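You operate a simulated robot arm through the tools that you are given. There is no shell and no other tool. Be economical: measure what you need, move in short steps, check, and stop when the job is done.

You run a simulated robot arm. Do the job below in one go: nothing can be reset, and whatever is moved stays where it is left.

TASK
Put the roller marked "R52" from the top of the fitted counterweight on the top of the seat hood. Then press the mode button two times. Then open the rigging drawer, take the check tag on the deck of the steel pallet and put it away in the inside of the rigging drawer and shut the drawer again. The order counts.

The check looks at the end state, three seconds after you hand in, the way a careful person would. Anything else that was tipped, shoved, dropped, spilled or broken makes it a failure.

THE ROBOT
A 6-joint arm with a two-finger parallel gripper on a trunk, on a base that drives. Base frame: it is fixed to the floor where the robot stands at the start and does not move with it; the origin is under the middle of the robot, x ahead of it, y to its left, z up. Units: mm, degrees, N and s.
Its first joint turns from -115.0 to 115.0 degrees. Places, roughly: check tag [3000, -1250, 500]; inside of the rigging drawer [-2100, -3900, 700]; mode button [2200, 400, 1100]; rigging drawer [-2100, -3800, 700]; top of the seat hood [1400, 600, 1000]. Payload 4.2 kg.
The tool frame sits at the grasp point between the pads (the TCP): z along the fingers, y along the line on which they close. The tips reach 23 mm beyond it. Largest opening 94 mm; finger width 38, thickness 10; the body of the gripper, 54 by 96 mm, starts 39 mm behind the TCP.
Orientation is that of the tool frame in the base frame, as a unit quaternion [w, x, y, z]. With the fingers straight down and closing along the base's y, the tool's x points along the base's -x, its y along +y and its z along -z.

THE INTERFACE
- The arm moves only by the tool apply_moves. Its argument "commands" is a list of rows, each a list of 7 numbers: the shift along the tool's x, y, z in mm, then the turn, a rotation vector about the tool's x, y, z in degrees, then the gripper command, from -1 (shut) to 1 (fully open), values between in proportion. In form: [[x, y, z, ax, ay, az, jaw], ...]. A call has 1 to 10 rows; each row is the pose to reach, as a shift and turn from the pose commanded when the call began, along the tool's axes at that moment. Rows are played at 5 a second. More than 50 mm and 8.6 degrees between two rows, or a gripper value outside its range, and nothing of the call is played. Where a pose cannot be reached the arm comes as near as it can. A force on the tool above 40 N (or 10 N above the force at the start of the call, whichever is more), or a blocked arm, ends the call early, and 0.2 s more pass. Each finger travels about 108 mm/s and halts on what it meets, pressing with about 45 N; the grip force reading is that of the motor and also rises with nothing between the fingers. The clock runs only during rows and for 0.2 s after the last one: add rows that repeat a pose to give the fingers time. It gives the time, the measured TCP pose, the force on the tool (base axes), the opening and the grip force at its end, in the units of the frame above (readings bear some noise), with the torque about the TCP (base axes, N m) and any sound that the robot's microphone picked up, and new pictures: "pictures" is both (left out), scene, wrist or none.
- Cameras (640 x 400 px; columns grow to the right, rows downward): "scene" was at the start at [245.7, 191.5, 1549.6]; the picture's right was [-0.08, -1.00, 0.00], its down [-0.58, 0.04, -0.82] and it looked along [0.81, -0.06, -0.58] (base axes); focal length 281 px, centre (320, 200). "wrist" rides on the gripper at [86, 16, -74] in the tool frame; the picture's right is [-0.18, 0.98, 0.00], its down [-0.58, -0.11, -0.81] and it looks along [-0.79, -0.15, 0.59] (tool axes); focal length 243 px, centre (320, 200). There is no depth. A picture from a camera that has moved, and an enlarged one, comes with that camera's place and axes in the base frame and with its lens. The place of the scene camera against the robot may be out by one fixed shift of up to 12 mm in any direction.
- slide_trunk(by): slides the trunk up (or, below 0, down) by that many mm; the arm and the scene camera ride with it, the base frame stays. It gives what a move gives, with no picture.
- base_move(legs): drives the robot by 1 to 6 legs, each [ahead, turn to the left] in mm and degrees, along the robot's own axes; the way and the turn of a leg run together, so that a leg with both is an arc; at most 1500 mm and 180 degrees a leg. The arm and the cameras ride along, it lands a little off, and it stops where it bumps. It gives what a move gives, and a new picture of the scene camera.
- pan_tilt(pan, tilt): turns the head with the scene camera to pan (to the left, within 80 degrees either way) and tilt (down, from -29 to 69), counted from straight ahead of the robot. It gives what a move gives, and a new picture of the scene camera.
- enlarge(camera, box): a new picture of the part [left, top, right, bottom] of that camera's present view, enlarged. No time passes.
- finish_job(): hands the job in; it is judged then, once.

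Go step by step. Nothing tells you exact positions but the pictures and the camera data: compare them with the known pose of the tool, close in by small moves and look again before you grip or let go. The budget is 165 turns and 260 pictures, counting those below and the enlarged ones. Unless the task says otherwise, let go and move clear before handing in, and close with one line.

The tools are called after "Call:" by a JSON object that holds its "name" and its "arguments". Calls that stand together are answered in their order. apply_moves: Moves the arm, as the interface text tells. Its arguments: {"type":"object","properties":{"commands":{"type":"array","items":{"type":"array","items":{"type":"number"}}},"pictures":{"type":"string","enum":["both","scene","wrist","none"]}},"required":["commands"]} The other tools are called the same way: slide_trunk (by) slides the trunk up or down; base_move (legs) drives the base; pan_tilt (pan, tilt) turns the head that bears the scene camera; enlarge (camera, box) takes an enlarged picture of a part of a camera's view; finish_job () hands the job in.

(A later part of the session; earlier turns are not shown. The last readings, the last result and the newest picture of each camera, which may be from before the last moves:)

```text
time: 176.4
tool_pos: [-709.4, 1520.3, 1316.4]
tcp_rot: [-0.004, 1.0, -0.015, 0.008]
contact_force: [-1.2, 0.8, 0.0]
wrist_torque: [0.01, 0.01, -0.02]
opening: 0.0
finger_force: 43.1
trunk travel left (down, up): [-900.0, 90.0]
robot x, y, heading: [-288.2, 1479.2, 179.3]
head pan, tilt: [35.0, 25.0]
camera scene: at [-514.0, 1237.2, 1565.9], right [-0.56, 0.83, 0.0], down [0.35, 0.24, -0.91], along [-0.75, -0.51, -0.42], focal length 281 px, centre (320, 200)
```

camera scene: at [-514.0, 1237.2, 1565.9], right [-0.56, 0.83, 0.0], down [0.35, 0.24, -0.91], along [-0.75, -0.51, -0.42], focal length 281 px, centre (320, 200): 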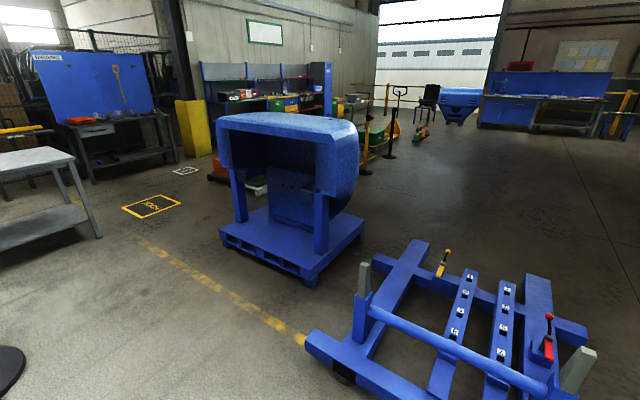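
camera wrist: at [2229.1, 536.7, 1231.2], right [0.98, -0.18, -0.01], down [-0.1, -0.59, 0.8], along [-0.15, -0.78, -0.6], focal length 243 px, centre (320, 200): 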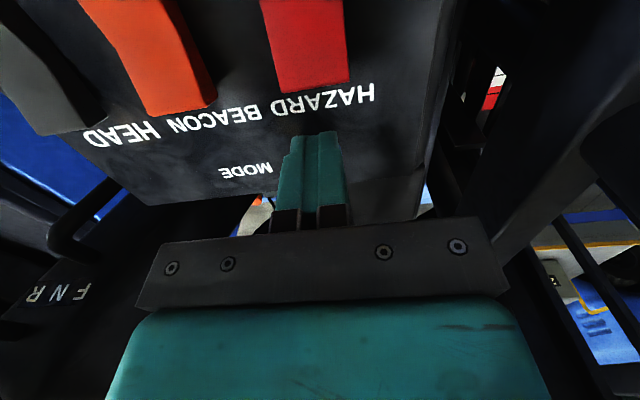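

The rigging drawer seems to be in the grey bench at about x −3260…−1950, y≈−4000. I'll drive down the corridor at x≈−960.

Call:
{"name": "base_move", "arguments": {"legs": [[670, 0], [0, 90.6], [1500, 0], [380, 0]]}}

Call:
{"name": "pan_tilt", "arguments": {"pan": -25, "tilt": 20}}

```text
time: 182.3
tool_pos: [-1257.4, 1223.9, 1316.5]
tcp_rot: [-0.006, 0.924, 0.384, 0.005]
contact_force: [0.4, -1.2, 0.2]
wrist_torque: [0.02, 0.0, -0.05]
opening: 0.0
finger_force: 42.8
trunk travel left (down, up): [-900.0, 90.0]
robot x, y, heading: [-935.2, 1500.1, -139.6]
head pan, tilt: [35.0, 25.0]
stopped in leg 2: the robot was blocked; the commanded pose is now the measured one
camera scene: at [-941.9, 1165.1, 1565.7], right [-0.97, 0.25, 0.0], down [0.11, 0.41, -0.91], along [-0.23, -0.88, -0.42], focal length 281 px, centre (320, 200)
```

scene: 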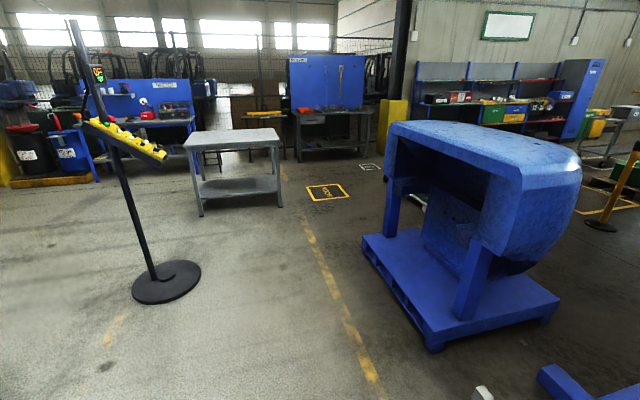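

```text
time: 183.6
tool_pos: [-1256.9, 1224.5, 1316.4]
tcp_rot: [-0.005, 0.924, 0.383, 0.005]
contact_force: [0.1, 0.9, -0.2]
wrist_torque: [0.01, 0.0, 0.01]
opening: 0.1
finger_force: 41.7
trunk travel left (down, up): [-900.0, 90.0]
robot x, y, heading: [-937.2, 1495.1, -139.6]
head pan, tilt: [-25.0, 20.0]
camera scene: at [-1008.7, 1230.0, 1573.9], right [-0.27, 0.96, 0.0], down [0.33, 0.09, -0.94], along [-0.91, -0.25, -0.34], focal length 281 px, centre (320, 200)
```

scene: 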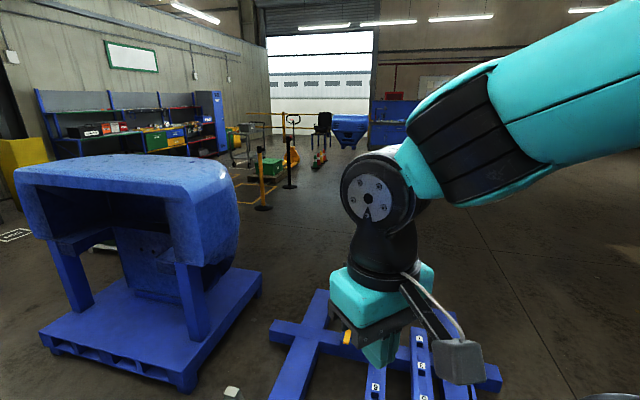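

The base corner met the low blue frame. I'll back off slightly, then turn and go on.

Call:
{"name": "base_move", "arguments": {"legs": [[-160, 0], [0, 49.6]]}}

```text
time: 187.2
tool_pos: [-811.2, 1180.9, 1316.5]
tcp_rot: [-0.008, 0.677, 0.736, 0.002]
contact_force: [0.8, 0.3, 0.1]
wrist_torque: [0.01, 0.03, 0.02]
opening: 0.0
finger_force: 42.5
trunk travel left (down, up): [-900.0, 90.0]
robot x, y, heading: [-813.3, 1603.4, -89.7]
head pan, tilt: [-25.0, 20.0]
camera scene: at [-650.3, 1370.5, 1574.0], right [-0.91, 0.42, 0.0], down [0.14, 0.31, -0.94], along [-0.39, -0.85, -0.34], focal length 281 px, centre (320, 200)
```

scene: 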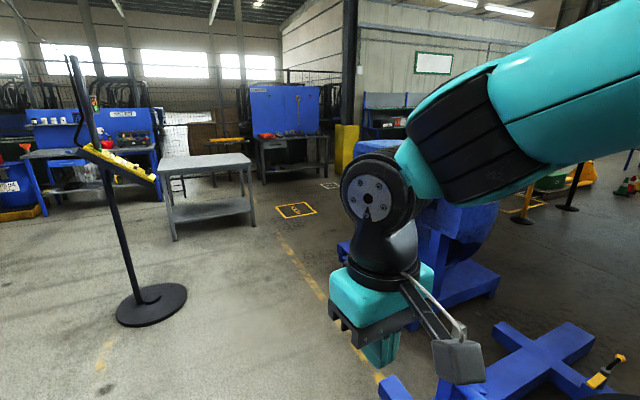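

Call:
{"name": "base_move", "arguments": {"legs": [[1500, 0], [510, 0], [0, -31.5]]}}

Call:
{"name": "pan_tilt", "arguments": {"pan": 0, "tilt": 25}}

```text
time: 198.9
tool_pos: [-957.9, -806.8, 1317.5]
tcp_rot: [-0.007, 0.839, 0.545, 0.004]
contact_force: [0.7, -0.5, -0.1]
wrist_torque: [-0.01, -0.01, 0.03]
opening: 0.1
finger_force: 42.4
trunk travel left (down, up): [-900.0, 90.0]
robot x, y, heading: [-759.2, -434.7, -118.6]
head pan, tilt: [-25.0, 20.0]
camera scene: at [-726.5, -713.8, 1573.9], right [-0.59, 0.81, 0.0], down [0.28, 0.2, -0.94], along [-0.76, -0.56, -0.34], focal length 281 px, centre (320, 200)
```

scene: 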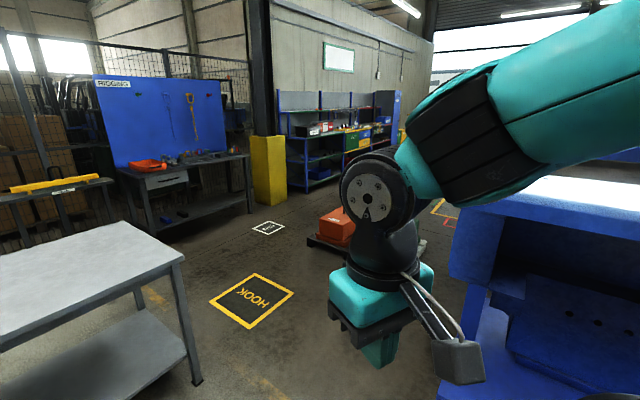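

```text
time: 199.8
tool_pos: [-957.5, -805.6, 1316.9]
tcp_rot: [-0.007, 0.839, 0.544, 0.005]
contact_force: [-0.1, -0.6, -1.0]
wrist_torque: [0.02, -0.02, 0.04]
opening: 0.0
finger_force: 42.4
trunk travel left (down, up): [-900.0, 90.0]
robot x, y, heading: [-755.6, -434.8, -118.7]
head pan, tilt: [0.0, 25.0]
camera scene: at [-695.8, -739.3, 1565.9], right [-0.88, 0.48, 0.0], down [0.2, 0.37, -0.91], along [-0.44, -0.79, -0.42], focal length 281 px, centre (320, 200)
```

scene: 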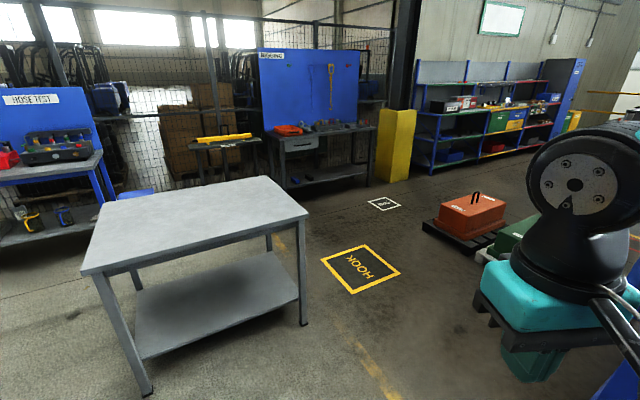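

The bench is labelled RIGGING and its drawer is where the notes say. I'll steer past the grey table.

Call:
{"name": "base_move", "arguments": {"legs": [[0, -7.5], [1500, 0], [600, 0], [0, 36]]}}

Call:
{"name": "pan_tilt", "arguments": {"pan": 0, "tilt": 30}}

```text
time: 212.6
tool_pos: [-1999.9, -2560.8, 1316.2]
tcp_rot: [-0.008, 0.675, 0.737, 0.003]
contact_force: [-0.5, 0.0, -0.3]
wrist_torque: [-0.01, -0.01, 0.01]
opening: 0.0
finger_force: 42.6
trunk travel left (down, up): [-900.0, 90.0]
robot x, y, heading: [-1999.2, -2140.0, -89.5]
head pan, tilt: [0.0, 25.0]
camera scene: at [-1799.1, -2378.0, 1565.9], right [-1.0, -0.01, 0.0], down [0.0, 0.42, -0.91], along [0.01, -0.91, -0.42], focal length 281 px, centre (320, 200)
```

scene: 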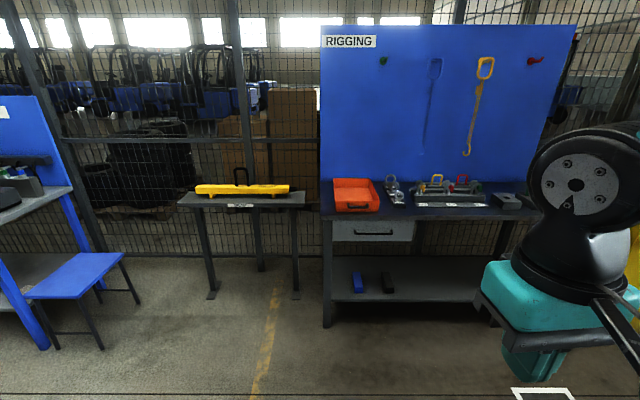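

```text
time: 213.2
tool_pos: [-1998.5, -2561.1, 1316.3]
tcp_rot: [-0.008, 0.675, 0.737, 0.003]
contact_force: [0.3, 0.1, 0.9]
wrist_torque: [0.04, 0.02, -0.02]
opening: 0.0
finger_force: 42.3
trunk travel left (down, up): [-900.0, 90.0]
robot x, y, heading: [-2007.1, -2137.3, -89.2]
head pan, tilt: [0.0, 30.0]
camera scene: at [-1799.0, -2376.3, 1557.9], right [-1.0, -0.01, 0.0], down [0.0, 0.5, -0.87], along [0.01, -0.87, -0.5], focal length 281 px, centre (320, 200)
```

scene: 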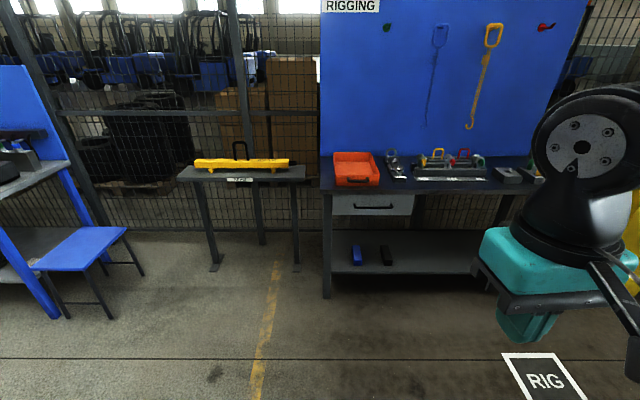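

The drawer with a black bow handle is at about (−2090, −3800, 710). I'll drive up and lower the trunk.

Call:
{"name": "base_move", "arguments": {"legs": [[850, 0]]}}

Call:
{"name": "slide_trunk", "arguments": {"by": -420}}

Call:
{"name": "pan_tilt", "arguments": {"pan": -10, "tilt": 30}}

```text
time: 217.8
tool_pos: [-2001.6, -3418.3, 1316.4]
tcp_rot: [-0.007, 0.68, 0.733, 0.002]
contact_force: [-0.2, 0.2, 0.4]
wrist_torque: [0.0, 0.0, 0.0]
opening: 0.0
finger_force: 42.2
trunk travel left (down, up): [-900.0, 90.0]
robot x, y, heading: [-1997.9, -2994.1, -90.2]
head pan, tilt: [0.0, 30.0]
camera scene: at [-1800.0, -3235.6, 1557.9], right [-1.0, 0.0, 0.0], down [0.0, 0.5, -0.87], along [0.0, -0.87, -0.5], focal length 281 px, centre (320, 200)
```

scene: 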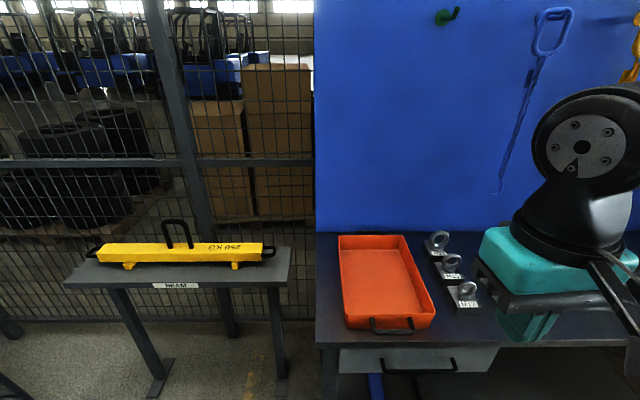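

```text
refused: -420 is not a number from -400 to 400
```

```text
time: 218.5
tool_pos: [-2001.4, -3418.6, 1316.7]
tcp_rot: [-0.008, 0.68, 0.733, 0.002]
contact_force: [0.4, -0.8, -0.2]
wrist_torque: [-0.03, 0.02, 0.0]
opening: 0.0
finger_force: 42.9
trunk travel left (down, up): [-900.0, 90.0]
robot x, y, heading: [-2004.5, -2997.0, -90.2]
head pan, tilt: [-10.0, 30.0]
camera scene: at [-1815.6, -3234.3, 1557.9], right [-0.98, 0.18, 0.0], down [0.09, 0.49, -0.87], along [-0.15, -0.85, -0.5], focal length 281 px, centre (320, 200)
```

scene: 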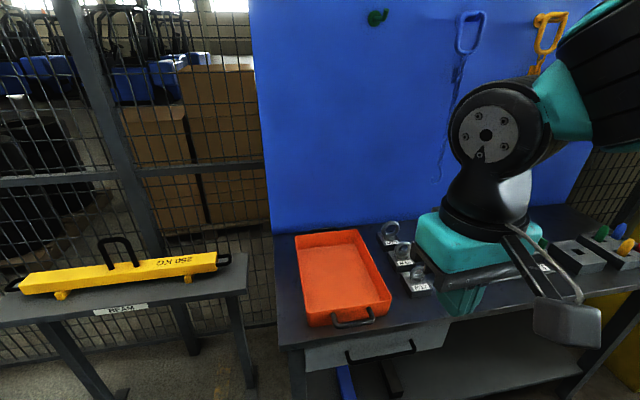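

I'll lower the trunk 400 and re-measure the handle.

Call:
{"name": "slide_trunk", "arguments": {"by": -400}}

Call:
{"name": "pan_tilt", "arguments": {"pan": 0, "tilt": 35}}

```text
time: 222.3
tool_pos: [-2002.1, -3417.9, 916.7]
tcp_rot: [-0.007, 0.679, 0.734, 0.002]
contact_force: [-0.3, 0.0, -0.1]
wrist_torque: [0.01, 0.0, 0.0]
opening: 0.1
finger_force: 42.6
trunk travel left (down, up): [-500.0, 490.0]
robot x, y, heading: [-1996.7, -2995.6, -90.3]
head pan, tilt: [-10.0, 30.0]
```

```text
time: 223.0
tool_pos: [-2001.9, -3418.0, 917.4]
tcp_rot: [-0.007, 0.679, 0.734, 0.002]
contact_force: [-0.2, 0.2, -1.0]
wrist_torque: [0.01, 0.03, 0.02]
opening: 0.2
finger_force: 42.4
trunk travel left (down, up): [-500.0, 490.0]
robot x, y, heading: [-1998.1, -2997.5, -90.2]
head pan, tilt: [0.0, 35.0]
camera scene: at [-1800.0, -3233.3, 1150.1], right [-1.0, 0.0, 0.0], down [0.0, 0.57, -0.82], along [0.0, -0.82, -0.57], focal length 281 px, centre (320, 200)
```

scene: 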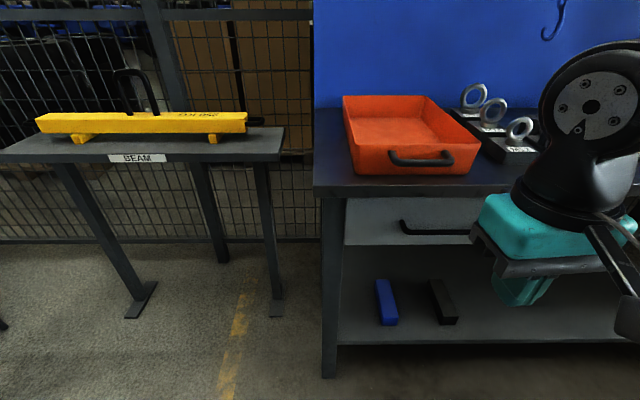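

Handle bar spans x −1978…−2199 at y≈−3707, z≈731. I'll back up to make room and turn the tool horizontal, with the fingers closing vertically.

Call:
{"name": "base_move", "arguments": {"legs": [[-300, 0]]}}

Call:
{"name": "apply_moves", "arguments": {"commands": [[-45, 0, 0, 0, 0, 0, 0], [-90, 0, 0, 0, 0, 0, 0], [-135, 0, 20, 0, 0, 0, 0.5], [-170, 0, 40, 0, 0, 2, 0.5], [-170, 0, 60, 0, 0, 4.5, 0.5], [-170, 0, 60, 0, 0, 4.5, 0.5]], "pictures": "none"}}

```text
time: 225.1
tool_pos: [-1999.5, -3118.3, 916.3]
tcp_rot: [-0.008, 0.677, 0.736, 0.002]
contact_force: [0.3, -0.7, 0.1]
wrist_torque: [0.0, -0.03, 0.01]
opening: 0.0
finger_force: 42.7
trunk travel left (down, up): [-500.0, 490.0]
robot x, y, heading: [-1998.0, -2695.1, -89.7]
head pan, tilt: [0.0, 35.0]
camera scene: at [-1798.3, -2931.6, 1150.1], right [-1.0, 0.0, 0.0], down [0.0, 0.57, -0.82], along [0.0, -0.82, -0.57], focal length 281 px, centre (320, 200)
```

scene: 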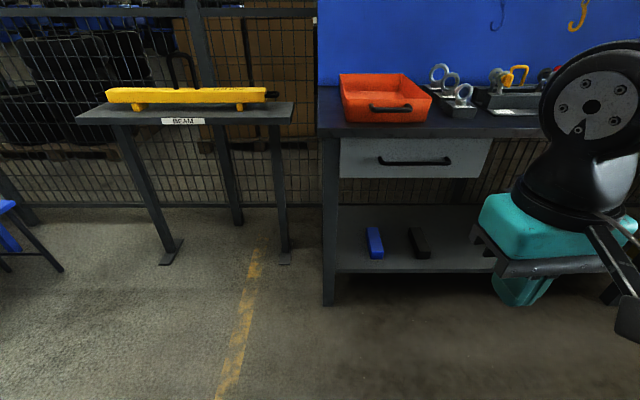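

```text
time: 226.5
tool_pos: [-1984.3, -3288.8, 853.7]
tcp_rot: [-0.007, 0.706, 0.708, 0.002]
contact_force: [0.4, -0.5, 0.3]
wrist_torque: [-0.01, 0.0, 0.0]
opening: 70.5
finger_force: 0.1
trunk travel left (down, up): [-500.0, 490.0]
robot x, y, heading: [-2001.4, -2690.9, -89.8]
head pan, tilt: [0.0, 35.0]
```

I'll zoom in for a more precise handle measurement.

Call:
{"name": "enlarge", "arguments": {"camera": "scene", "box": [330, 90, 500, 196]}}

```text
3.76 times, centred on (415, 143) of scene
camera zoom: at [-1798.3, -2931.6, 1150.1], right [-1.0, 0.0, 0.0], down [0.0, 0.57, -0.82], along [0.0, -0.82, -0.57], focal length 1057 px, centre (-38, 415)
```

zoom: 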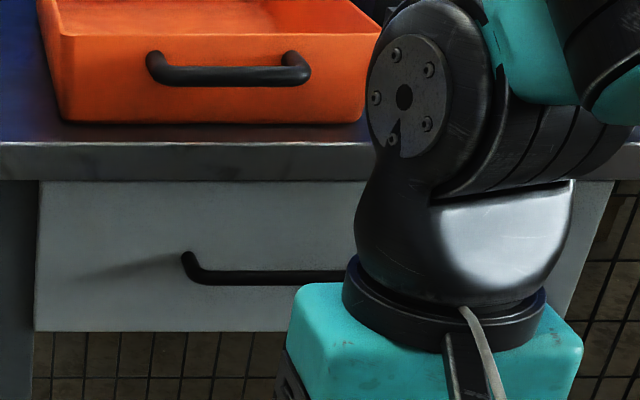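

Now pitching the tool forward to horizontal while moving it forward a bit.

Call:
{"name": "apply_moves", "arguments": {"commands": [[-15, 0, 5, 0, -8.5, 0, 0.5], [-30, 0, 10, 0, -17, 0, 0.5], [-45, 0, 15, 0, -25.5, 0, 0.5], [-60, 0, 20, 0, -34, 0, 0.5], [-75, 0, 25, 0, -42.5, 0, 0.5], [-90, 0, 30, 0, -51, 0, 0.5], [-105, 0, 35, 0, -59.5, 0, 0.5], [-115, 0, 40, 0, -68, 0, 0.5], [-125, 0, 45, 0, -76.5, 0, 0.5], [-130, 0, 50, 0, -85, 0, 0.5]], "pictures": "scene"}}

```text
time: 228.7
tool_pos: [-1981.5, -3424.0, 807.2]
tcp_rot: [0.473, 0.521, 0.53, -0.473]
contact_force: [0.5, 0.6, -0.3]
wrist_torque: [-0.01, 0.0, -0.01]
opening: 70.5
finger_force: 0.2
out of reach, approached as far as the arm can: row 10
trunk travel left (down, up): [-500.0, 490.0]
robot x, y, heading: [-1997.7, -2693.6, -89.8]
head pan, tilt: [0.0, 35.0]
camera scene: at [-1798.3, -2931.5, 1150.2], right [-1.0, 0.0, 0.0], down [0.0, 0.57, -0.82], along [0.0, -0.82, -0.57], focal length 281 px, centre (320, 200)
```

scene: 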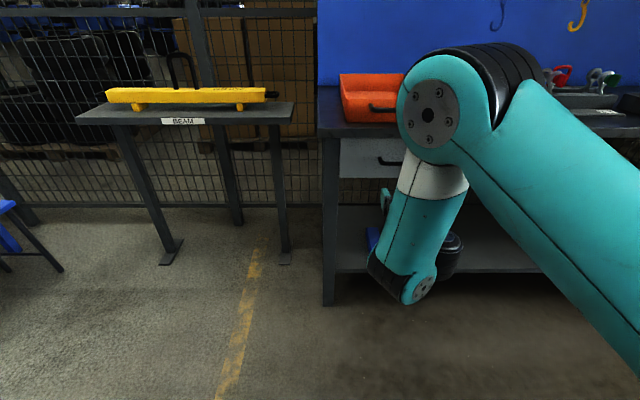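

The forearm is folded steeply. I'll lower the trunk another 150 so the arm works more level, then roll the tool.

Call:
{"name": "slide_trunk", "arguments": {"by": -150}}

Call:
{"name": "apply_moves", "arguments": {"commands": [[-20, 0, 3, 0, 0, 8.5, 0.5], [-40, 0, 6, 0, 0, 17, 0.5], [-60, 0, 9, 0, 0, 25.5, 0.5], [-80, 0, 12, 0, 0, 34, 0.5], [-100, 0, 15, 0, 0, 42.5, 0.5], [-110, 0, 20, 0, 0, 51, 0.5], [-110, 0, 25, 0, 0, 59.5, 0.5], [-110, 0, 30, 0, 0, 68, 0.5], [-110, 0, 30, 0, 0, 76.5, 0.5], [-110, 0, 30, 0, 0, 85, 0.5]], "pictures": "both"}}

```text
time: 230.4
tool_pos: [-1981.8, -3423.3, 656.8]
tcp_rot: [0.472, 0.522, 0.529, -0.474]
contact_force: [-1.2, 0.4, -0.2]
wrist_torque: [0.02, -0.03, 0.0]
opening: 70.6
finger_force: 0.1
trunk travel left (down, up): [-350.0, 640.0]
robot x, y, heading: [-1998.0, -2694.6, -89.7]
head pan, tilt: [0.0, 35.0]
```

```text
time: 232.6
tool_pos: [-1980.3, -3464.5, 762.6]
tcp_rot: [0.668, 0.743, 0.036, -0.03]
contact_force: [-0.5, 0.6, -0.1]
wrist_torque: [0.04, 0.02, 0.0]
opening: 70.3
finger_force: 0.1
trunk travel left (down, up): [-350.0, 640.0]
robot x, y, heading: [-1998.9, -2692.2, -89.9]
head pan, tilt: [0.0, 35.0]
camera scene: at [-1798.3, -2931.6, 1000.1], right [-1.0, 0.0, 0.0], down [0.0, 0.57, -0.82], along [0.0, -0.82, -0.57], focal length 281 px, centre (320, 200)
camera wrist: at [-1893.5, -3391.8, 778.9], right [-0.09, -0.1, 0.99], down [-0.59, 0.81, 0.03], along [-0.8, -0.58, -0.14], focal length 243 px, centre (320, 200)
```

scene: 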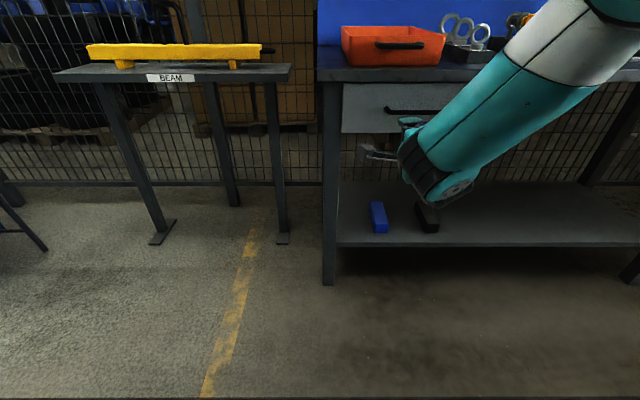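
wrist: 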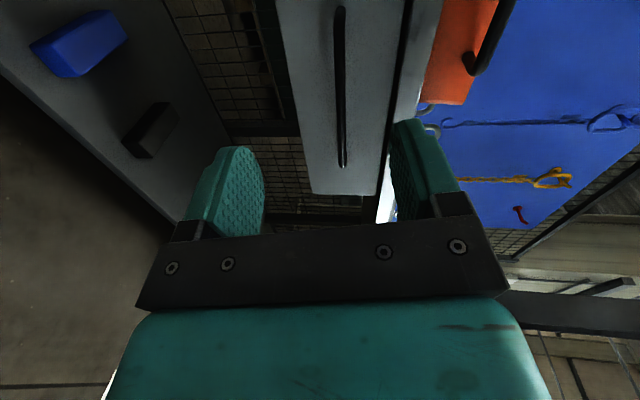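

Good view of the handle: the bar is at about y −3685, z 757. I'll level the tool and centre it on the handle in x.

Call:
{"name": "apply_moves", "arguments": {"commands": [[-40, -5, 0, -3, 0, 2.5, 0.5], [-80, -10, 0, -6, 0, 5.3, 0.5], [-107, -16, 0, -6, 0, 5.3, 0.5], [-107, -16, 0, -6, 0, 5.3, 0.5]], "pictures": "both"}}

```text
time: 233.6
tool_pos: [-2088.5, -3464.5, 755.8]
tcp_rot: [0.707, 0.707, 0.003, 0.003]
contact_force: [-0.1, 0.0, -0.3]
wrist_torque: [0.02, -0.02, -0.02]
opening: 70.4
finger_force: 0.0
trunk travel left (down, up): [-350.0, 640.0]
robot x, y, heading: [-1998.1, -2698.1, -89.7]
head pan, tilt: [0.0, 35.0]
camera scene: at [-1798.3, -2931.6, 1000.1], right [-1.0, 0.0, 0.0], down [0.0, 0.57, -0.82], along [0.0, -0.82, -0.57], focal length 281 px, centre (320, 200)
camera wrist: at [-2002.5, -3390.3, 772.1], right [-0.18, 0.0, 0.98], down [-0.59, 0.8, -0.11], along [-0.79, -0.6, -0.15], focal length 243 px, centre (320, 200)
```

scene: 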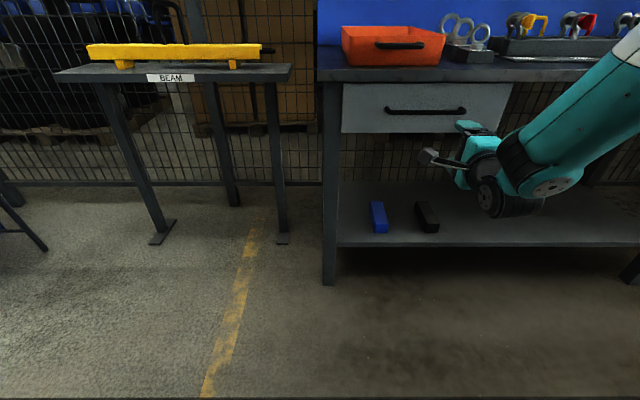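
wrist: 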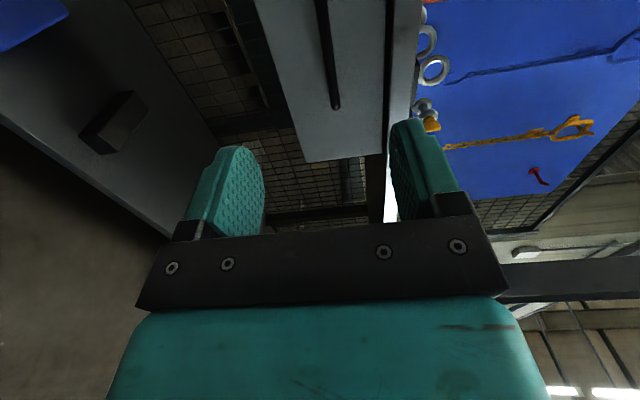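

The tool is level and centred. Advancing towards the handle.

Call:
{"name": "apply_moves", "arguments": {"commands": [[0, 1, 45, 0, 0, 0, 0.4], [0, 1, 90, 0, 0, 0, 0.4], [0, 1, 130, 0, 0, 0, 0.4], [0, 1, 165, 0, 0, 0, 0.4], [0, 1, 165, 0, 0, 0, 0.4]], "pictures": "both"}}

```text
time: 234.8
tool_pos: [-2087.0, -3630.8, 755.8]
tcp_rot: [0.707, 0.708, 0.003, 0.003]
contact_force: [-0.4, -0.9, 0.0]
wrist_torque: [-0.01, 0.01, -0.02]
opening: 65.8
finger_force: 0.0
trunk travel left (down, up): [-350.0, 640.0]
robot x, y, heading: [-1996.3, -2694.8, -89.7]
head pan, tilt: [0.0, 35.0]
camera scene: at [-1798.3, -2931.6, 1000.1], right [-1.0, 0.0, 0.0], down [0.0, 0.57, -0.82], along [0.0, -0.82, -0.57], focal length 281 px, centre (320, 200)
camera wrist: at [-2001.3, -3556.0, 771.8], right [-0.18, 0.0, 0.98], down [-0.59, 0.8, -0.11], along [-0.79, -0.6, -0.15], focal length 243 px, centre (320, 200)
```

scene: 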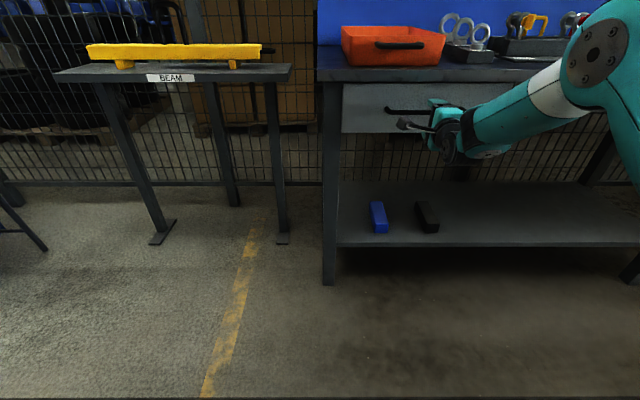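
wrist: 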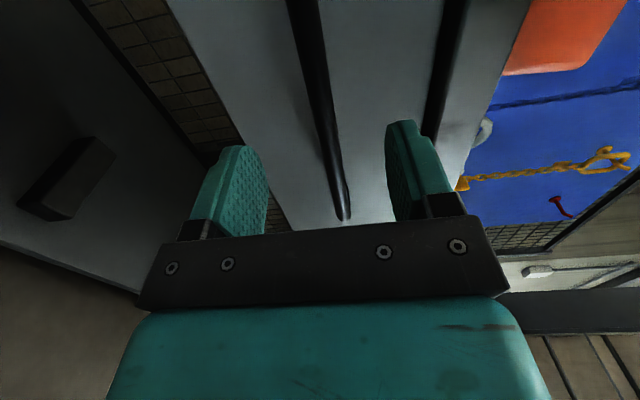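

The bar lies between the fingers at y≈−3676, z≈759. Advancing the last 44 mm.

Call:
{"name": "apply_moves", "arguments": {"commands": [[0, 3, 20, 0, 0, 0, 0.4], [0, 3, 35, 0, 0, 0, 0.4], [0, 3, 44, 0, 0, 0, 0.4], [0, 3, 44, 0, 0, 0, 0.4]], "pictures": "wrist"}}

```text
time: 235.8
tool_pos: [-2086.3, -3673.9, 760.2]
tcp_rot: [0.708, 0.707, 0.004, 0.004]
contact_force: [0.1, 0.5, 0.5]
wrist_torque: [0.0, -0.01, -0.05]
opening: 65.9
finger_force: 0.1
trunk travel left (down, up): [-350.0, 640.0]
robot x, y, heading: [-1998.8, -2697.9, -89.8]
head pan, tilt: [0.0, 35.0]
camera wrist: at [-2000.9, -3599.7, 776.7], right [-0.18, 0.0, 0.98], down [-0.59, 0.8, -0.11], along [-0.79, -0.6, -0.15], focal length 243 px, centre (320, 200)
```

wrist: 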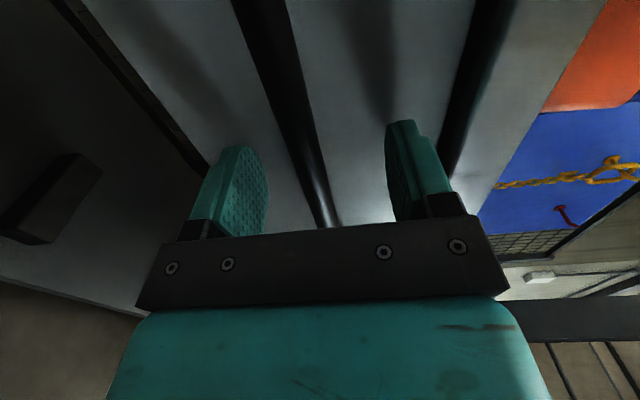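

The bar is a bit deeper between the pads; advancing 9 mm, then closing.

Call:
{"name": "apply_moves", "arguments": {"commands": [[0, 0, 5, 0, 0, 0, 0.4], [0, 0, 9, 0, 0, 0, 0.4], [0, 0, 9, 0, 0, 0, 0.4]], "pictures": "none"}}

Call:
{"name": "apply_moves", "arguments": {"commands": [[0, 0, 0, 0, 0, 0, 0], [0, 0, 0, 0, 0, 0, -0.5], [0, 0, 0, 0, 0, 0, -1], [0, 0, 0, 0, 0, 0, -1], [0, 0, 0, 0, 0, 0, -1]], "pictures": "wrist"}}

```text
time: 236.5
tool_pos: [-2086.8, -3680.2, 762.0]
tcp_rot: [0.706, 0.708, 0.003, 0.003]
contact_force: [1.3, 25.8, 1.6]
wrist_torque: [-0.99, 0.04, -0.45]
opening: 66.5
finger_force: 1.0
trunk travel left (down, up): [-350.0, 640.0]
robot x, y, heading: [-1999.9, -2695.4, -89.9]
head pan, tilt: [0.0, 35.0]
stopped in row 3: the force on the tool passed its limit (the readings are from after the stop); the commanded pose is now the measured one
```

```text
time: 237.8
tool_pos: [-2086.7, -3680.2, 760.6]
tcp_rot: [0.706, 0.708, 0.004, 0.003]
contact_force: [1.7, 20.4, 3.7]
wrist_torque: [-0.07, -0.16, -0.13]
opening: 11.9
finger_force: 44.8
trunk travel left (down, up): [-350.0, 640.0]
robot x, y, heading: [-2003.9, -2695.0, -89.9]
head pan, tilt: [0.0, 35.0]
stopped in row 5: the force on the tool passed its limit (the readings are from after the stop); the commanded pose is now the measured one
camera wrist: at [-2000.6, -3606.1, 776.0], right [-0.18, 0.0, 0.98], down [-0.59, 0.8, -0.11], along [-0.79, -0.6, -0.15], focal length 243 px, centre (320, 200)
```

wrist: 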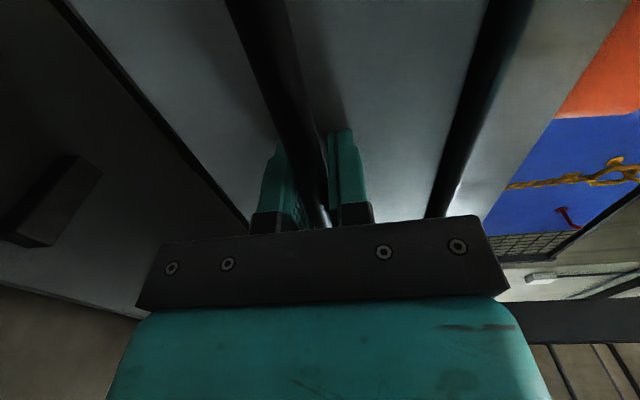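

The bar is gripped (11.9 mm). Pulling the drawer gently with the arm first.

Call:
{"name": "apply_moves", "arguments": {"commands": [[0, 0, -10, 0, 0, 0, -1], [0, 0, -25, 0, 0, 0, -1], [0, 0, -45, 0, 0, 0, -1], [0, 0, -70, 0, 0, 0, -1], [0, 0, -95, 0, 0, 0, -1], [0, 0, -120, 0, 0, 0, -1], [0, 0, -145, 0, 0, 0, -1], [0, 0, -170, 0, 0, 0, -1], [0, 0, -170, 0, 0, 0, -1]], "pictures": "scene"}}

```text
time: 239.8
tool_pos: [-2087.2, -3510.3, 759.5]
tcp_rot: [0.706, 0.708, 0.004, 0.002]
contact_force: [2.1, 0.9, 4.5]
wrist_torque: [0.05, -0.38, -0.05]
opening: 11.6
finger_force: 44.8
trunk travel left (down, up): [-350.0, 640.0]
robot x, y, heading: [-2000.9, -2694.7, -89.8]
head pan, tilt: [0.0, 35.0]
camera scene: at [-1798.3, -2931.2, 1000.0], right [-1.0, 0.0, 0.0], down [0.0, 0.57, -0.82], along [0.0, -0.82, -0.57], focal length 281 px, centre (320, 200)
```

scene: 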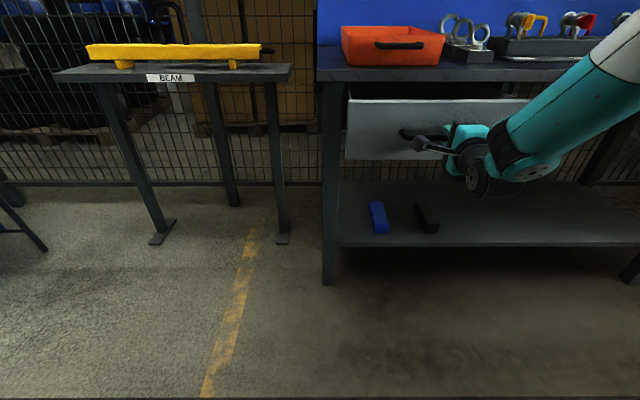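

The drawer slides open. Pulling 90 mm more.

Call:
{"name": "apply_moves", "arguments": {"commands": [[0, 0, -20, 0, 0, 0, -1], [0, 0, -40, 0, 0, 0, -1], [0, 0, -60, 0, 0, 0, -1], [0, 0, -80, 0, 0, 0, -1], [0, 0, -90, 0, 0, 0, -1], [0, 0, -90, 0, 0, 0, -1]], "pictures": "scene"}}

```text
time: 241.2
tool_pos: [-2088.1, -3421.2, 759.4]
tcp_rot: [0.706, 0.708, 0.004, 0.003]
contact_force: [11.5, -0.2, 7.9]
wrist_torque: [0.09, -0.33, -0.61]
opening: 11.8
finger_force: 44.9
trunk travel left (down, up): [-350.0, 640.0]
robot x, y, heading: [-1999.1, -2694.3, -89.9]
head pan, tilt: [0.0, 35.0]
camera scene: at [-1797.9, -2931.1, 1000.1], right [-1.0, 0.0, 0.0], down [0.0, 0.57, -0.82], along [0.0, -0.82, -0.57], focal length 281 px, centre (320, 200)
```

scene: 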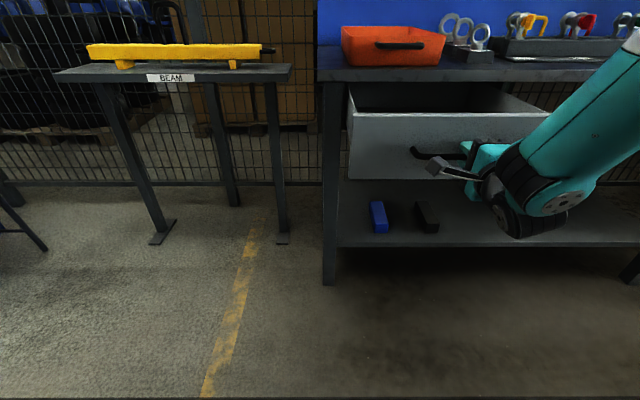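

The drawer is about 260 mm open, enough. I'll release the handle and back away with the base.

Call:
{"name": "apply_moves", "arguments": {"commands": [[0, 0, 0, 0, 0, 0, 0], [0, 0, 0, 0, 0, 0, 0.5], [0, 0, 0, 0, 0, 0, 0.5], [0, 0, 0, 0, 0, 0, 0.5]], "pictures": "wrist"}}

Call:
{"name": "base_move", "arguments": {"legs": [[-350, 0]]}}

```text
time: 242.2
tool_pos: [-2088.4, -3420.8, 759.1]
tcp_rot: [0.705, 0.709, 0.004, 0.003]
contact_force: [-0.8, 0.7, -0.7]
wrist_torque: [-0.09, -0.06, -0.03]
opening: 70.4
finger_force: 0.1
trunk travel left (down, up): [-350.0, 640.0]
robot x, y, heading: [-1996.7, -2694.0, -89.8]
head pan, tilt: [0.0, 35.0]
camera wrist: at [-2002.7, -3346.8, 775.6], right [-0.18, -0.01, 0.98], down [-0.59, 0.8, -0.1], along [-0.79, -0.6, -0.15], focal length 243 px, centre (320, 200)
```

wrist: 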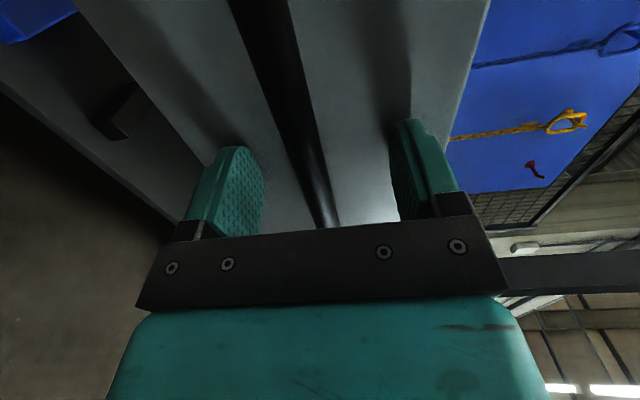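

```text
time: 244.5
tool_pos: [-2088.3, -3067.9, 758.8]
tcp_rot: [0.706, 0.708, 0.005, 0.003]
contact_force: [-0.1, 0.7, 0.0]
wrist_torque: [0.02, 0.01, 0.0]
opening: 70.6
finger_force: 0.0
trunk travel left (down, up): [-350.0, 640.0]
robot x, y, heading: [-2001.1, -2340.1, -89.9]
head pan, tilt: [0.0, 35.0]
camera scene: at [-1799.1, -2577.9, 1000.1], right [-1.0, 0.0, 0.0], down [0.0, 0.57, -0.82], along [0.0, -0.82, -0.57], focal length 281 px, centre (320, 200)
```

scene: 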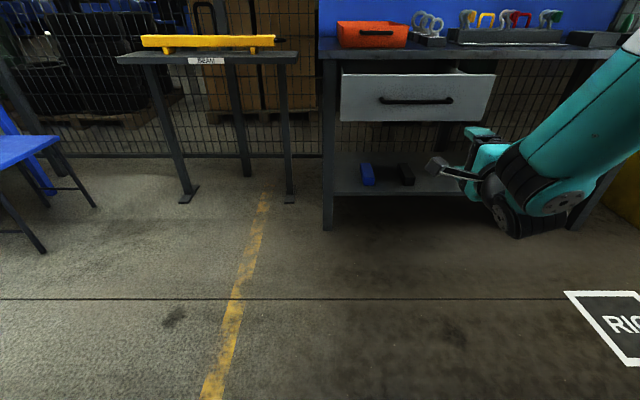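

Drawer released and open. Now I'll bring the tool back to pointing down for the trip.

Call:
{"name": "apply_moves", "arguments": {"commands": [[0, 0, 0, 0, 0, -8.5, 0.5], [0, 0, 0, 0, 0, -17, 0.5], [0, 0, 0, 0, 0, -25.5, 0.5], [0, 0, 0, 0, 0, -34, 0.5], [0, 0, 0, 0, 0, -42.5, 0.5], [0, 0, 0, 0, 0, -51, 0.5], [0, 0, 0, 0, 0, -59.5, 0.5], [0, 0, 0, 0, 0, -68, 0.5], [0, 0, 0, 0, 0, -76.5, 0.5], [0, 0, 0, 0, 0, -85, 0.5]], "pictures": "none"}}

```text
time: 246.7
tool_pos: [-2088.7, -3069.5, 758.4]
tcp_rot: [0.522, 0.519, 0.483, -0.475]
contact_force: [-0.2, 0.2, -0.3]
wrist_torque: [0.0, -0.03, -0.02]
opening: 70.5
finger_force: 0.0
trunk travel left (down, up): [-350.0, 640.0]
robot x, y, heading: [-2002.0, -2343.6, -89.7]
head pan, tilt: [0.0, 35.0]
```

Call:
{"name": "apply_moves", "arguments": {"commands": [[-6, 0, -10, 0, 8.5, 0, 0.5], [-12, 0, -20, 0, 17, 0, 0.5], [-18, 0, -30, 0, 25.5, 0, 0.5], [-24, 0, -40, 0, 34, 0, 0.5], [-30, 0, -50, 0, 42.5, 0, 0.5], [-36, 0, -60, 0, 51, 0, 0.5], [-42, 0, -75, 0, 59.5, 0, 0.5], [-48, 0, -90, 0, 68, 0, 0.5], [-54, 0, -105, 0, 76.5, 0, 0.5], [-60, 0, -120, 0, 85, 0, 0.5]], "pictures": "none"}}

```text
time: 248.9
tool_pos: [-2094.9, -2948.0, 819.9]
tcp_rot: [0.058, 0.703, 0.708, 0.002]
contact_force: [-0.7, 0.0, 0.8]
wrist_torque: [0.0, -0.01, 0.03]
opening: 70.4
finger_force: 0.2
trunk travel left (down, up): [-350.0, 640.0]
robot x, y, heading: [-2003.8, -2344.7, -89.9]
head pan, tilt: [0.0, 35.0]
```

Call:
{"name": "apply_moves", "arguments": {"commands": [[30, 0, 0, 4.9, 4.5, 0.4, 0.5], [70, 0, -20, 4.9, 4.5, 0.4, 0.5], [110, 0, -40, 4.9, 4.5, 0.4, 0.5], [150, 0, -60, 4.9, 4.5, 0.4, 0.5], [170, 0, -80, 4.9, 4.5, 0.4, 0.5], [170, 0, -80, 4.9, 4.5, 0.4, 0.5]], "pictures": "none"}}

Call:
{"name": "slide_trunk", "arguments": {"by": 300}}

```text
time: 250.3
tool_pos: [-2098.9, -2810.4, 881.8]
tcp_rot: [0.002, 0.707, 0.707, 0.0]
contact_force: [0.0, -0.3, -0.5]
wrist_torque: [0.03, -0.02, 0.01]
opening: 70.7
finger_force: 0.0
out of reach, approached as far as the arm can: row 4, 5, 6
trunk travel left (down, up): [-350.0, 640.0]
robot x, y, heading: [-2000.7, -2340.6, -89.7]
head pan, tilt: [0.0, 35.0]
```

```text
time: 253.3
tool_pos: [-2097.7, -2811.0, 1182.9]
tcp_rot: [0.002, 0.707, 0.707, -0.001]
contact_force: [-0.7, -0.5, -0.2]
wrist_torque: [0.02, 0.02, -0.01]
opening: 70.6
finger_force: 0.0
trunk travel left (down, up): [-650.0, 340.0]
robot x, y, heading: [-1999.5, -2341.3, -89.6]
head pan, tilt: [0.0, 35.0]
```

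Now to the steel pallet. I'll reverse, turn to face +x, and look down the aisle between the table and the sign post.

Call:
{"name": "base_move", "arguments": {"legs": [[-850, 0], [0, 89.7]]}}

Call:
{"name": "pan_tilt", "arguments": {"pan": 0, "tilt": 18}}

```text
time: 261.5
tool_pos: [-1544.6, -1604.0, 1181.3]
tcp_rot: [0.001, 0.018, 1.0, 0.0]
contact_force: [0.9, 0.3, 0.3]
wrist_torque: [-0.02, 0.0, 0.04]
opening: 70.6
finger_force: 0.0
trunk travel left (down, up): [-650.0, 340.0]
robot x, y, heading: [-2008.6, -1488.5, -2.2]
head pan, tilt: [0.0, 35.0]
camera scene: at [-1756.5, -1299.1, 1300.1], right [-0.03, -1.0, 0.0], down [-0.57, 0.02, -0.82], along [0.82, -0.03, -0.57], focal length 281 px, centre (320, 200)
```

scene: 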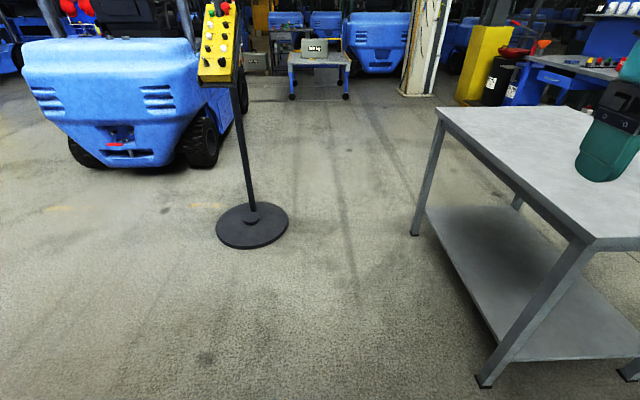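

```text
time: 262.3
tool_pos: [-1545.6, -1605.0, 1181.0]
tcp_rot: [0.002, 0.018, 1.0, 0.001]
contact_force: [-0.5, 0.4, 0.1]
wrist_torque: [-0.01, -0.03, -0.01]
opening: 70.5
finger_force: 0.1
trunk travel left (down, up): [-650.0, 340.0]
robot x, y, heading: [-2009.7, -1487.0, -1.6]
head pan, tilt: [0.0, 18.0]
camera scene: at [-1751.3, -1299.3, 1327.1], right [-0.03, -1.0, 0.0], down [-0.31, 0.01, -0.95], along [0.95, -0.03, -0.31], focal length 281 px, centre (320, 200)
```

scene: 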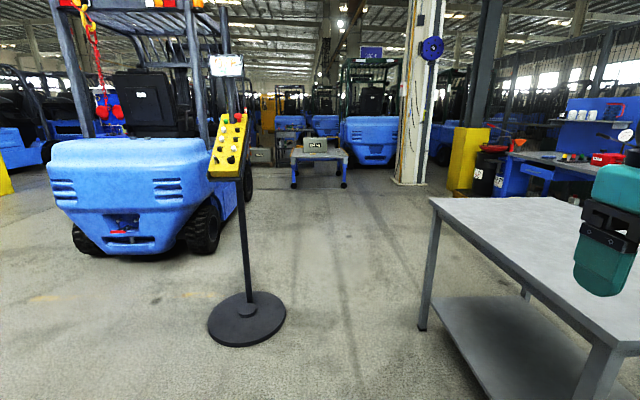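

The aisle is clear, and the blue-legged steel pallet with the 250 kg box is ahead at x≈3050. Driving on.

Call:
{"name": "base_move", "arguments": {"legs": [[0, 1.6], [1500, 0], [1100, 0]]}}

Call:
{"name": "pan_tilt", "arguments": {"pan": 0, "tilt": 25}}

```text
time: 275.2
tool_pos: [1031.7, -1609.0, 1182.0]
tcp_rot: [0.002, 0.01, 1.0, 0.001]
contact_force: [0.0, -0.6, 0.5]
wrist_torque: [0.03, -0.01, 0.01]
opening: 70.6
finger_force: 0.0
trunk travel left (down, up): [-650.0, 340.0]
robot x, y, heading: [562.2, -1503.3, -0.7]
head pan, tilt: [0.0, 18.0]
camera scene: at [818.3, -1307.8, 1327.2], right [-0.01, -1.0, 0.0], down [-0.31, 0.0, -0.95], along [0.95, -0.01, -0.31], focal length 281 px, centre (320, 200)
```

scene: 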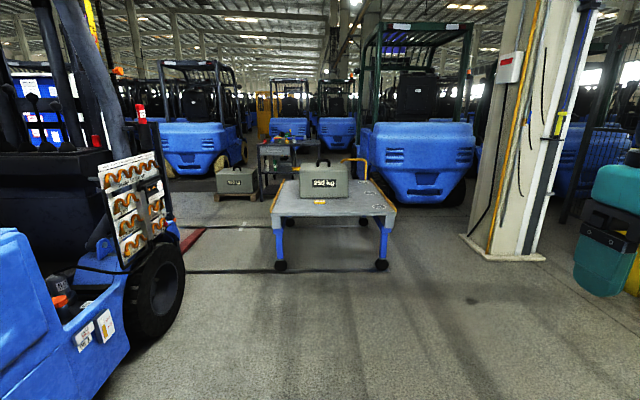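

```text
time: 275.9
tool_pos: [1031.4, -1610.3, 1182.8]
tcp_rot: [0.002, 0.009, 1.0, 0.001]
contact_force: [-0.8, -0.4, 0.2]
wrist_torque: [0.0, -0.03, 0.04]
opening: 70.6
finger_force: 0.0
trunk travel left (down, up): [-650.0, 340.0]
robot x, y, heading: [564.2, -1502.3, -0.8]
head pan, tilt: [0.0, 25.0]
camera scene: at [817.1, -1307.8, 1315.9], right [-0.01, -1.0, 0.0], down [-0.42, 0.01, -0.91], along [0.91, -0.01, -0.42], focal length 281 px, centre (320, 200)
```

scene: 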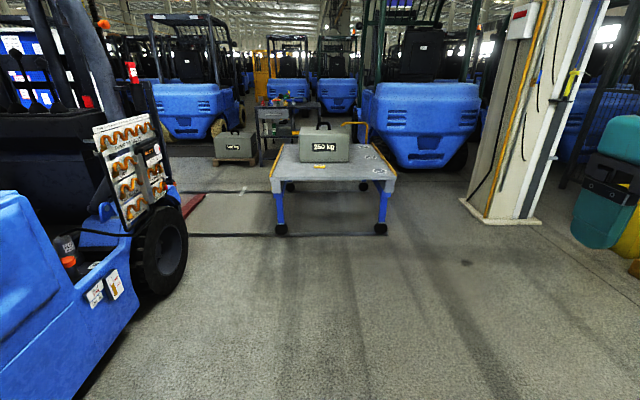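

Call:
{"name": "enlarge", "arguments": {"camera": "scene", "box": [250, 110, 410, 210]}}

```text
4.00 times, centred on (330, 160) of scene
camera zoom: at [817.1, -1307.8, 1315.9], right [-0.01, -1.0, 0.0], down [-0.42, 0.01, -0.91], along [0.91, -0.01, -0.42], focal length 1123 px, centre (280, 360)
```

zoom: 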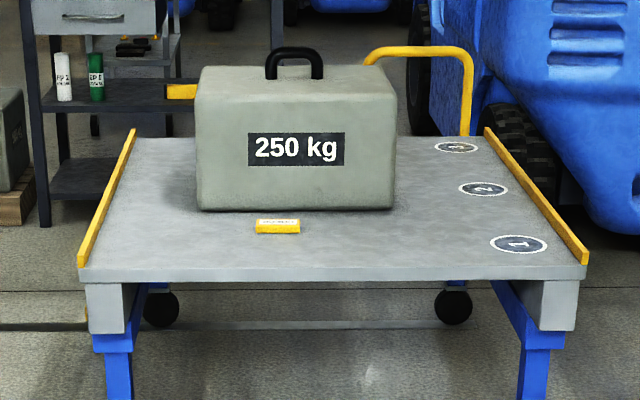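

The check tag is the small yellow block in front of the 250 kg box. I'll approach the pallet head-on.

Call:
{"name": "base_move", "arguments": {"legs": [[0, 10], [1500, 0], [0, -9.2], [200, 0]]}}

Call:
{"name": "pan_tilt", "arguments": {"pan": -10, "tilt": 40}}

```text
time: 285.7
tool_pos: [2681.1, -1336.1, 1181.6]
tcp_rot: [0.002, -0.007, 1.0, 0.001]
contact_force: [-0.1, 0.0, 0.5]
wrist_torque: [0.0, -0.01, -0.02]
opening: 70.8
finger_force: 0.1
trunk travel left (down, up): [-650.0, 340.0]
robot x, y, heading: [2211.8, -1246.3, 1.3]
head pan, tilt: [0.0, 25.0]
camera scene: at [2457.6, -1043.1, 1315.9], right [0.02, -1.0, 0.0], down [-0.42, -0.01, -0.91], along [0.91, 0.02, -0.42], focal length 281 px, centre (320, 200)
```

scene: 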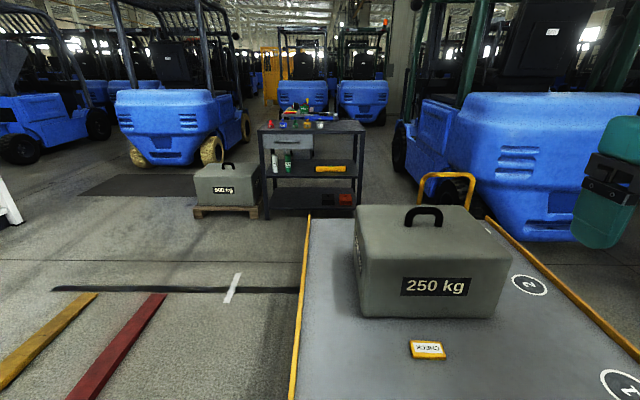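

```text
time: 286.5
tool_pos: [2680.9, -1335.8, 1181.3]
tcp_rot: [0.001, -0.007, 1.0, 0.001]
contact_force: [0.0, -0.6, -0.2]
wrist_torque: [0.02, 0.02, 0.0]
opening: 70.5
finger_force: 0.1
trunk travel left (down, up): [-650.0, 340.0]
robot x, y, heading: [2212.7, -1249.5, 1.1]
head pan, tilt: [-10.0, 40.0]
camera scene: at [2449.5, -1058.0, 1292.6], right [-0.15, -0.99, 0.0], down [-0.63, 0.1, -0.77], along [0.76, -0.12, -0.64], focal length 281 px, centre (320, 200)
```

scene: 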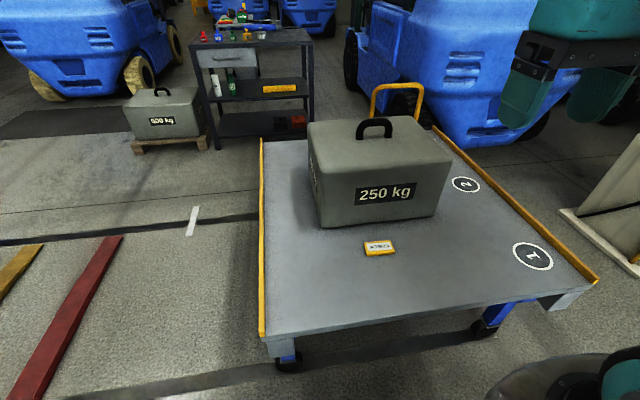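

Tag located at about (2985, −1324, 620). I'll lower the trunk and turn the tool 90° so the fingers close across the tag's short side.

Call:
{"name": "slide_trunk", "arguments": {"by": -220}}

Call:
{"name": "apply_moves", "arguments": {"commands": [[-20, 0, 0, 0, 0, 8.5, 1], [-40, 0, 0, 0, 0, 17, 1], [-65, 0, 0, 0, 0, 25.5, 1], [-90, 0, 0, 0, 0, 34, 1], [-115, 0, 0, 0, 0, 42.5, 1], [-140, 0, 0, 0, 0, 51, 1], [-165, 0, 0, 0, 0, 59.5, 1], [-190, 0, 0, 0, 0, 68, 1], [-215, 0, 0, 0, 0, 76.5, 1], [-240, 0, 0, 0, 0, 85, 1]], "pictures": "both"}}

```text
time: 288.8
tool_pos: [2680.6, -1337.4, 960.5]
tcp_rot: [0.002, -0.007, 1.0, 0.001]
contact_force: [0.5, -0.1, 0.1]
wrist_torque: [0.0, 0.05, 0.01]
opening: 70.7
finger_force: 0.1
trunk travel left (down, up): [-430.0, 560.0]
robot x, y, heading: [2208.3, -1248.6, 0.9]
head pan, tilt: [-10.0, 40.0]
```

```text
time: 291.0
tool_pos: [2921.2, -1333.8, 960.2]
tcp_rot: [0.001, 0.671, 0.741, 0.001]
contact_force: [-0.6, 0.5, 0.3]
wrist_torque: [-0.01, -0.02, 0.01]
opening: 94.0
finger_force: 0.0
trunk travel left (down, up): [-430.0, 560.0]
robot x, y, heading: [2210.3, -1245.3, 1.0]
head pan, tilt: [-10.0, 40.0]
camera scene: at [2449.3, -1058.0, 1072.6], right [-0.15, -0.99, 0.0], down [-0.64, 0.1, -0.77], along [0.76, -0.12, -0.64], focal length 281 px, centre (320, 200)
camera wrist: at [2927.6, -1246.8, 1034.8], right [1.0, -0.09, 0.0], down [-0.05, -0.59, 0.81], along [-0.07, -0.8, -0.59], focal length 243 px, centre (320, 200)
```

scene: 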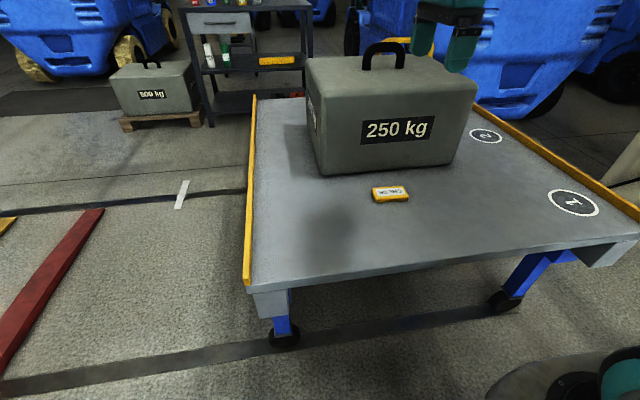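
wrist: 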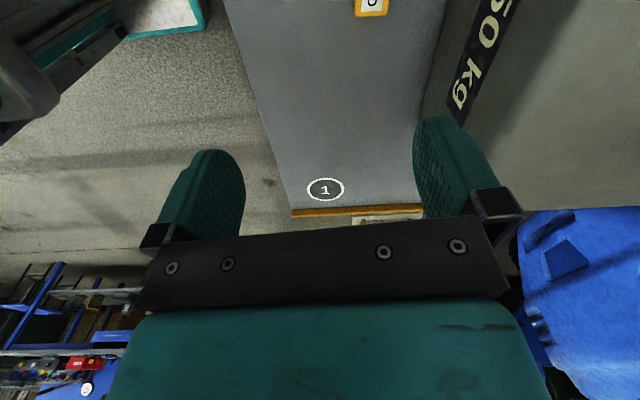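

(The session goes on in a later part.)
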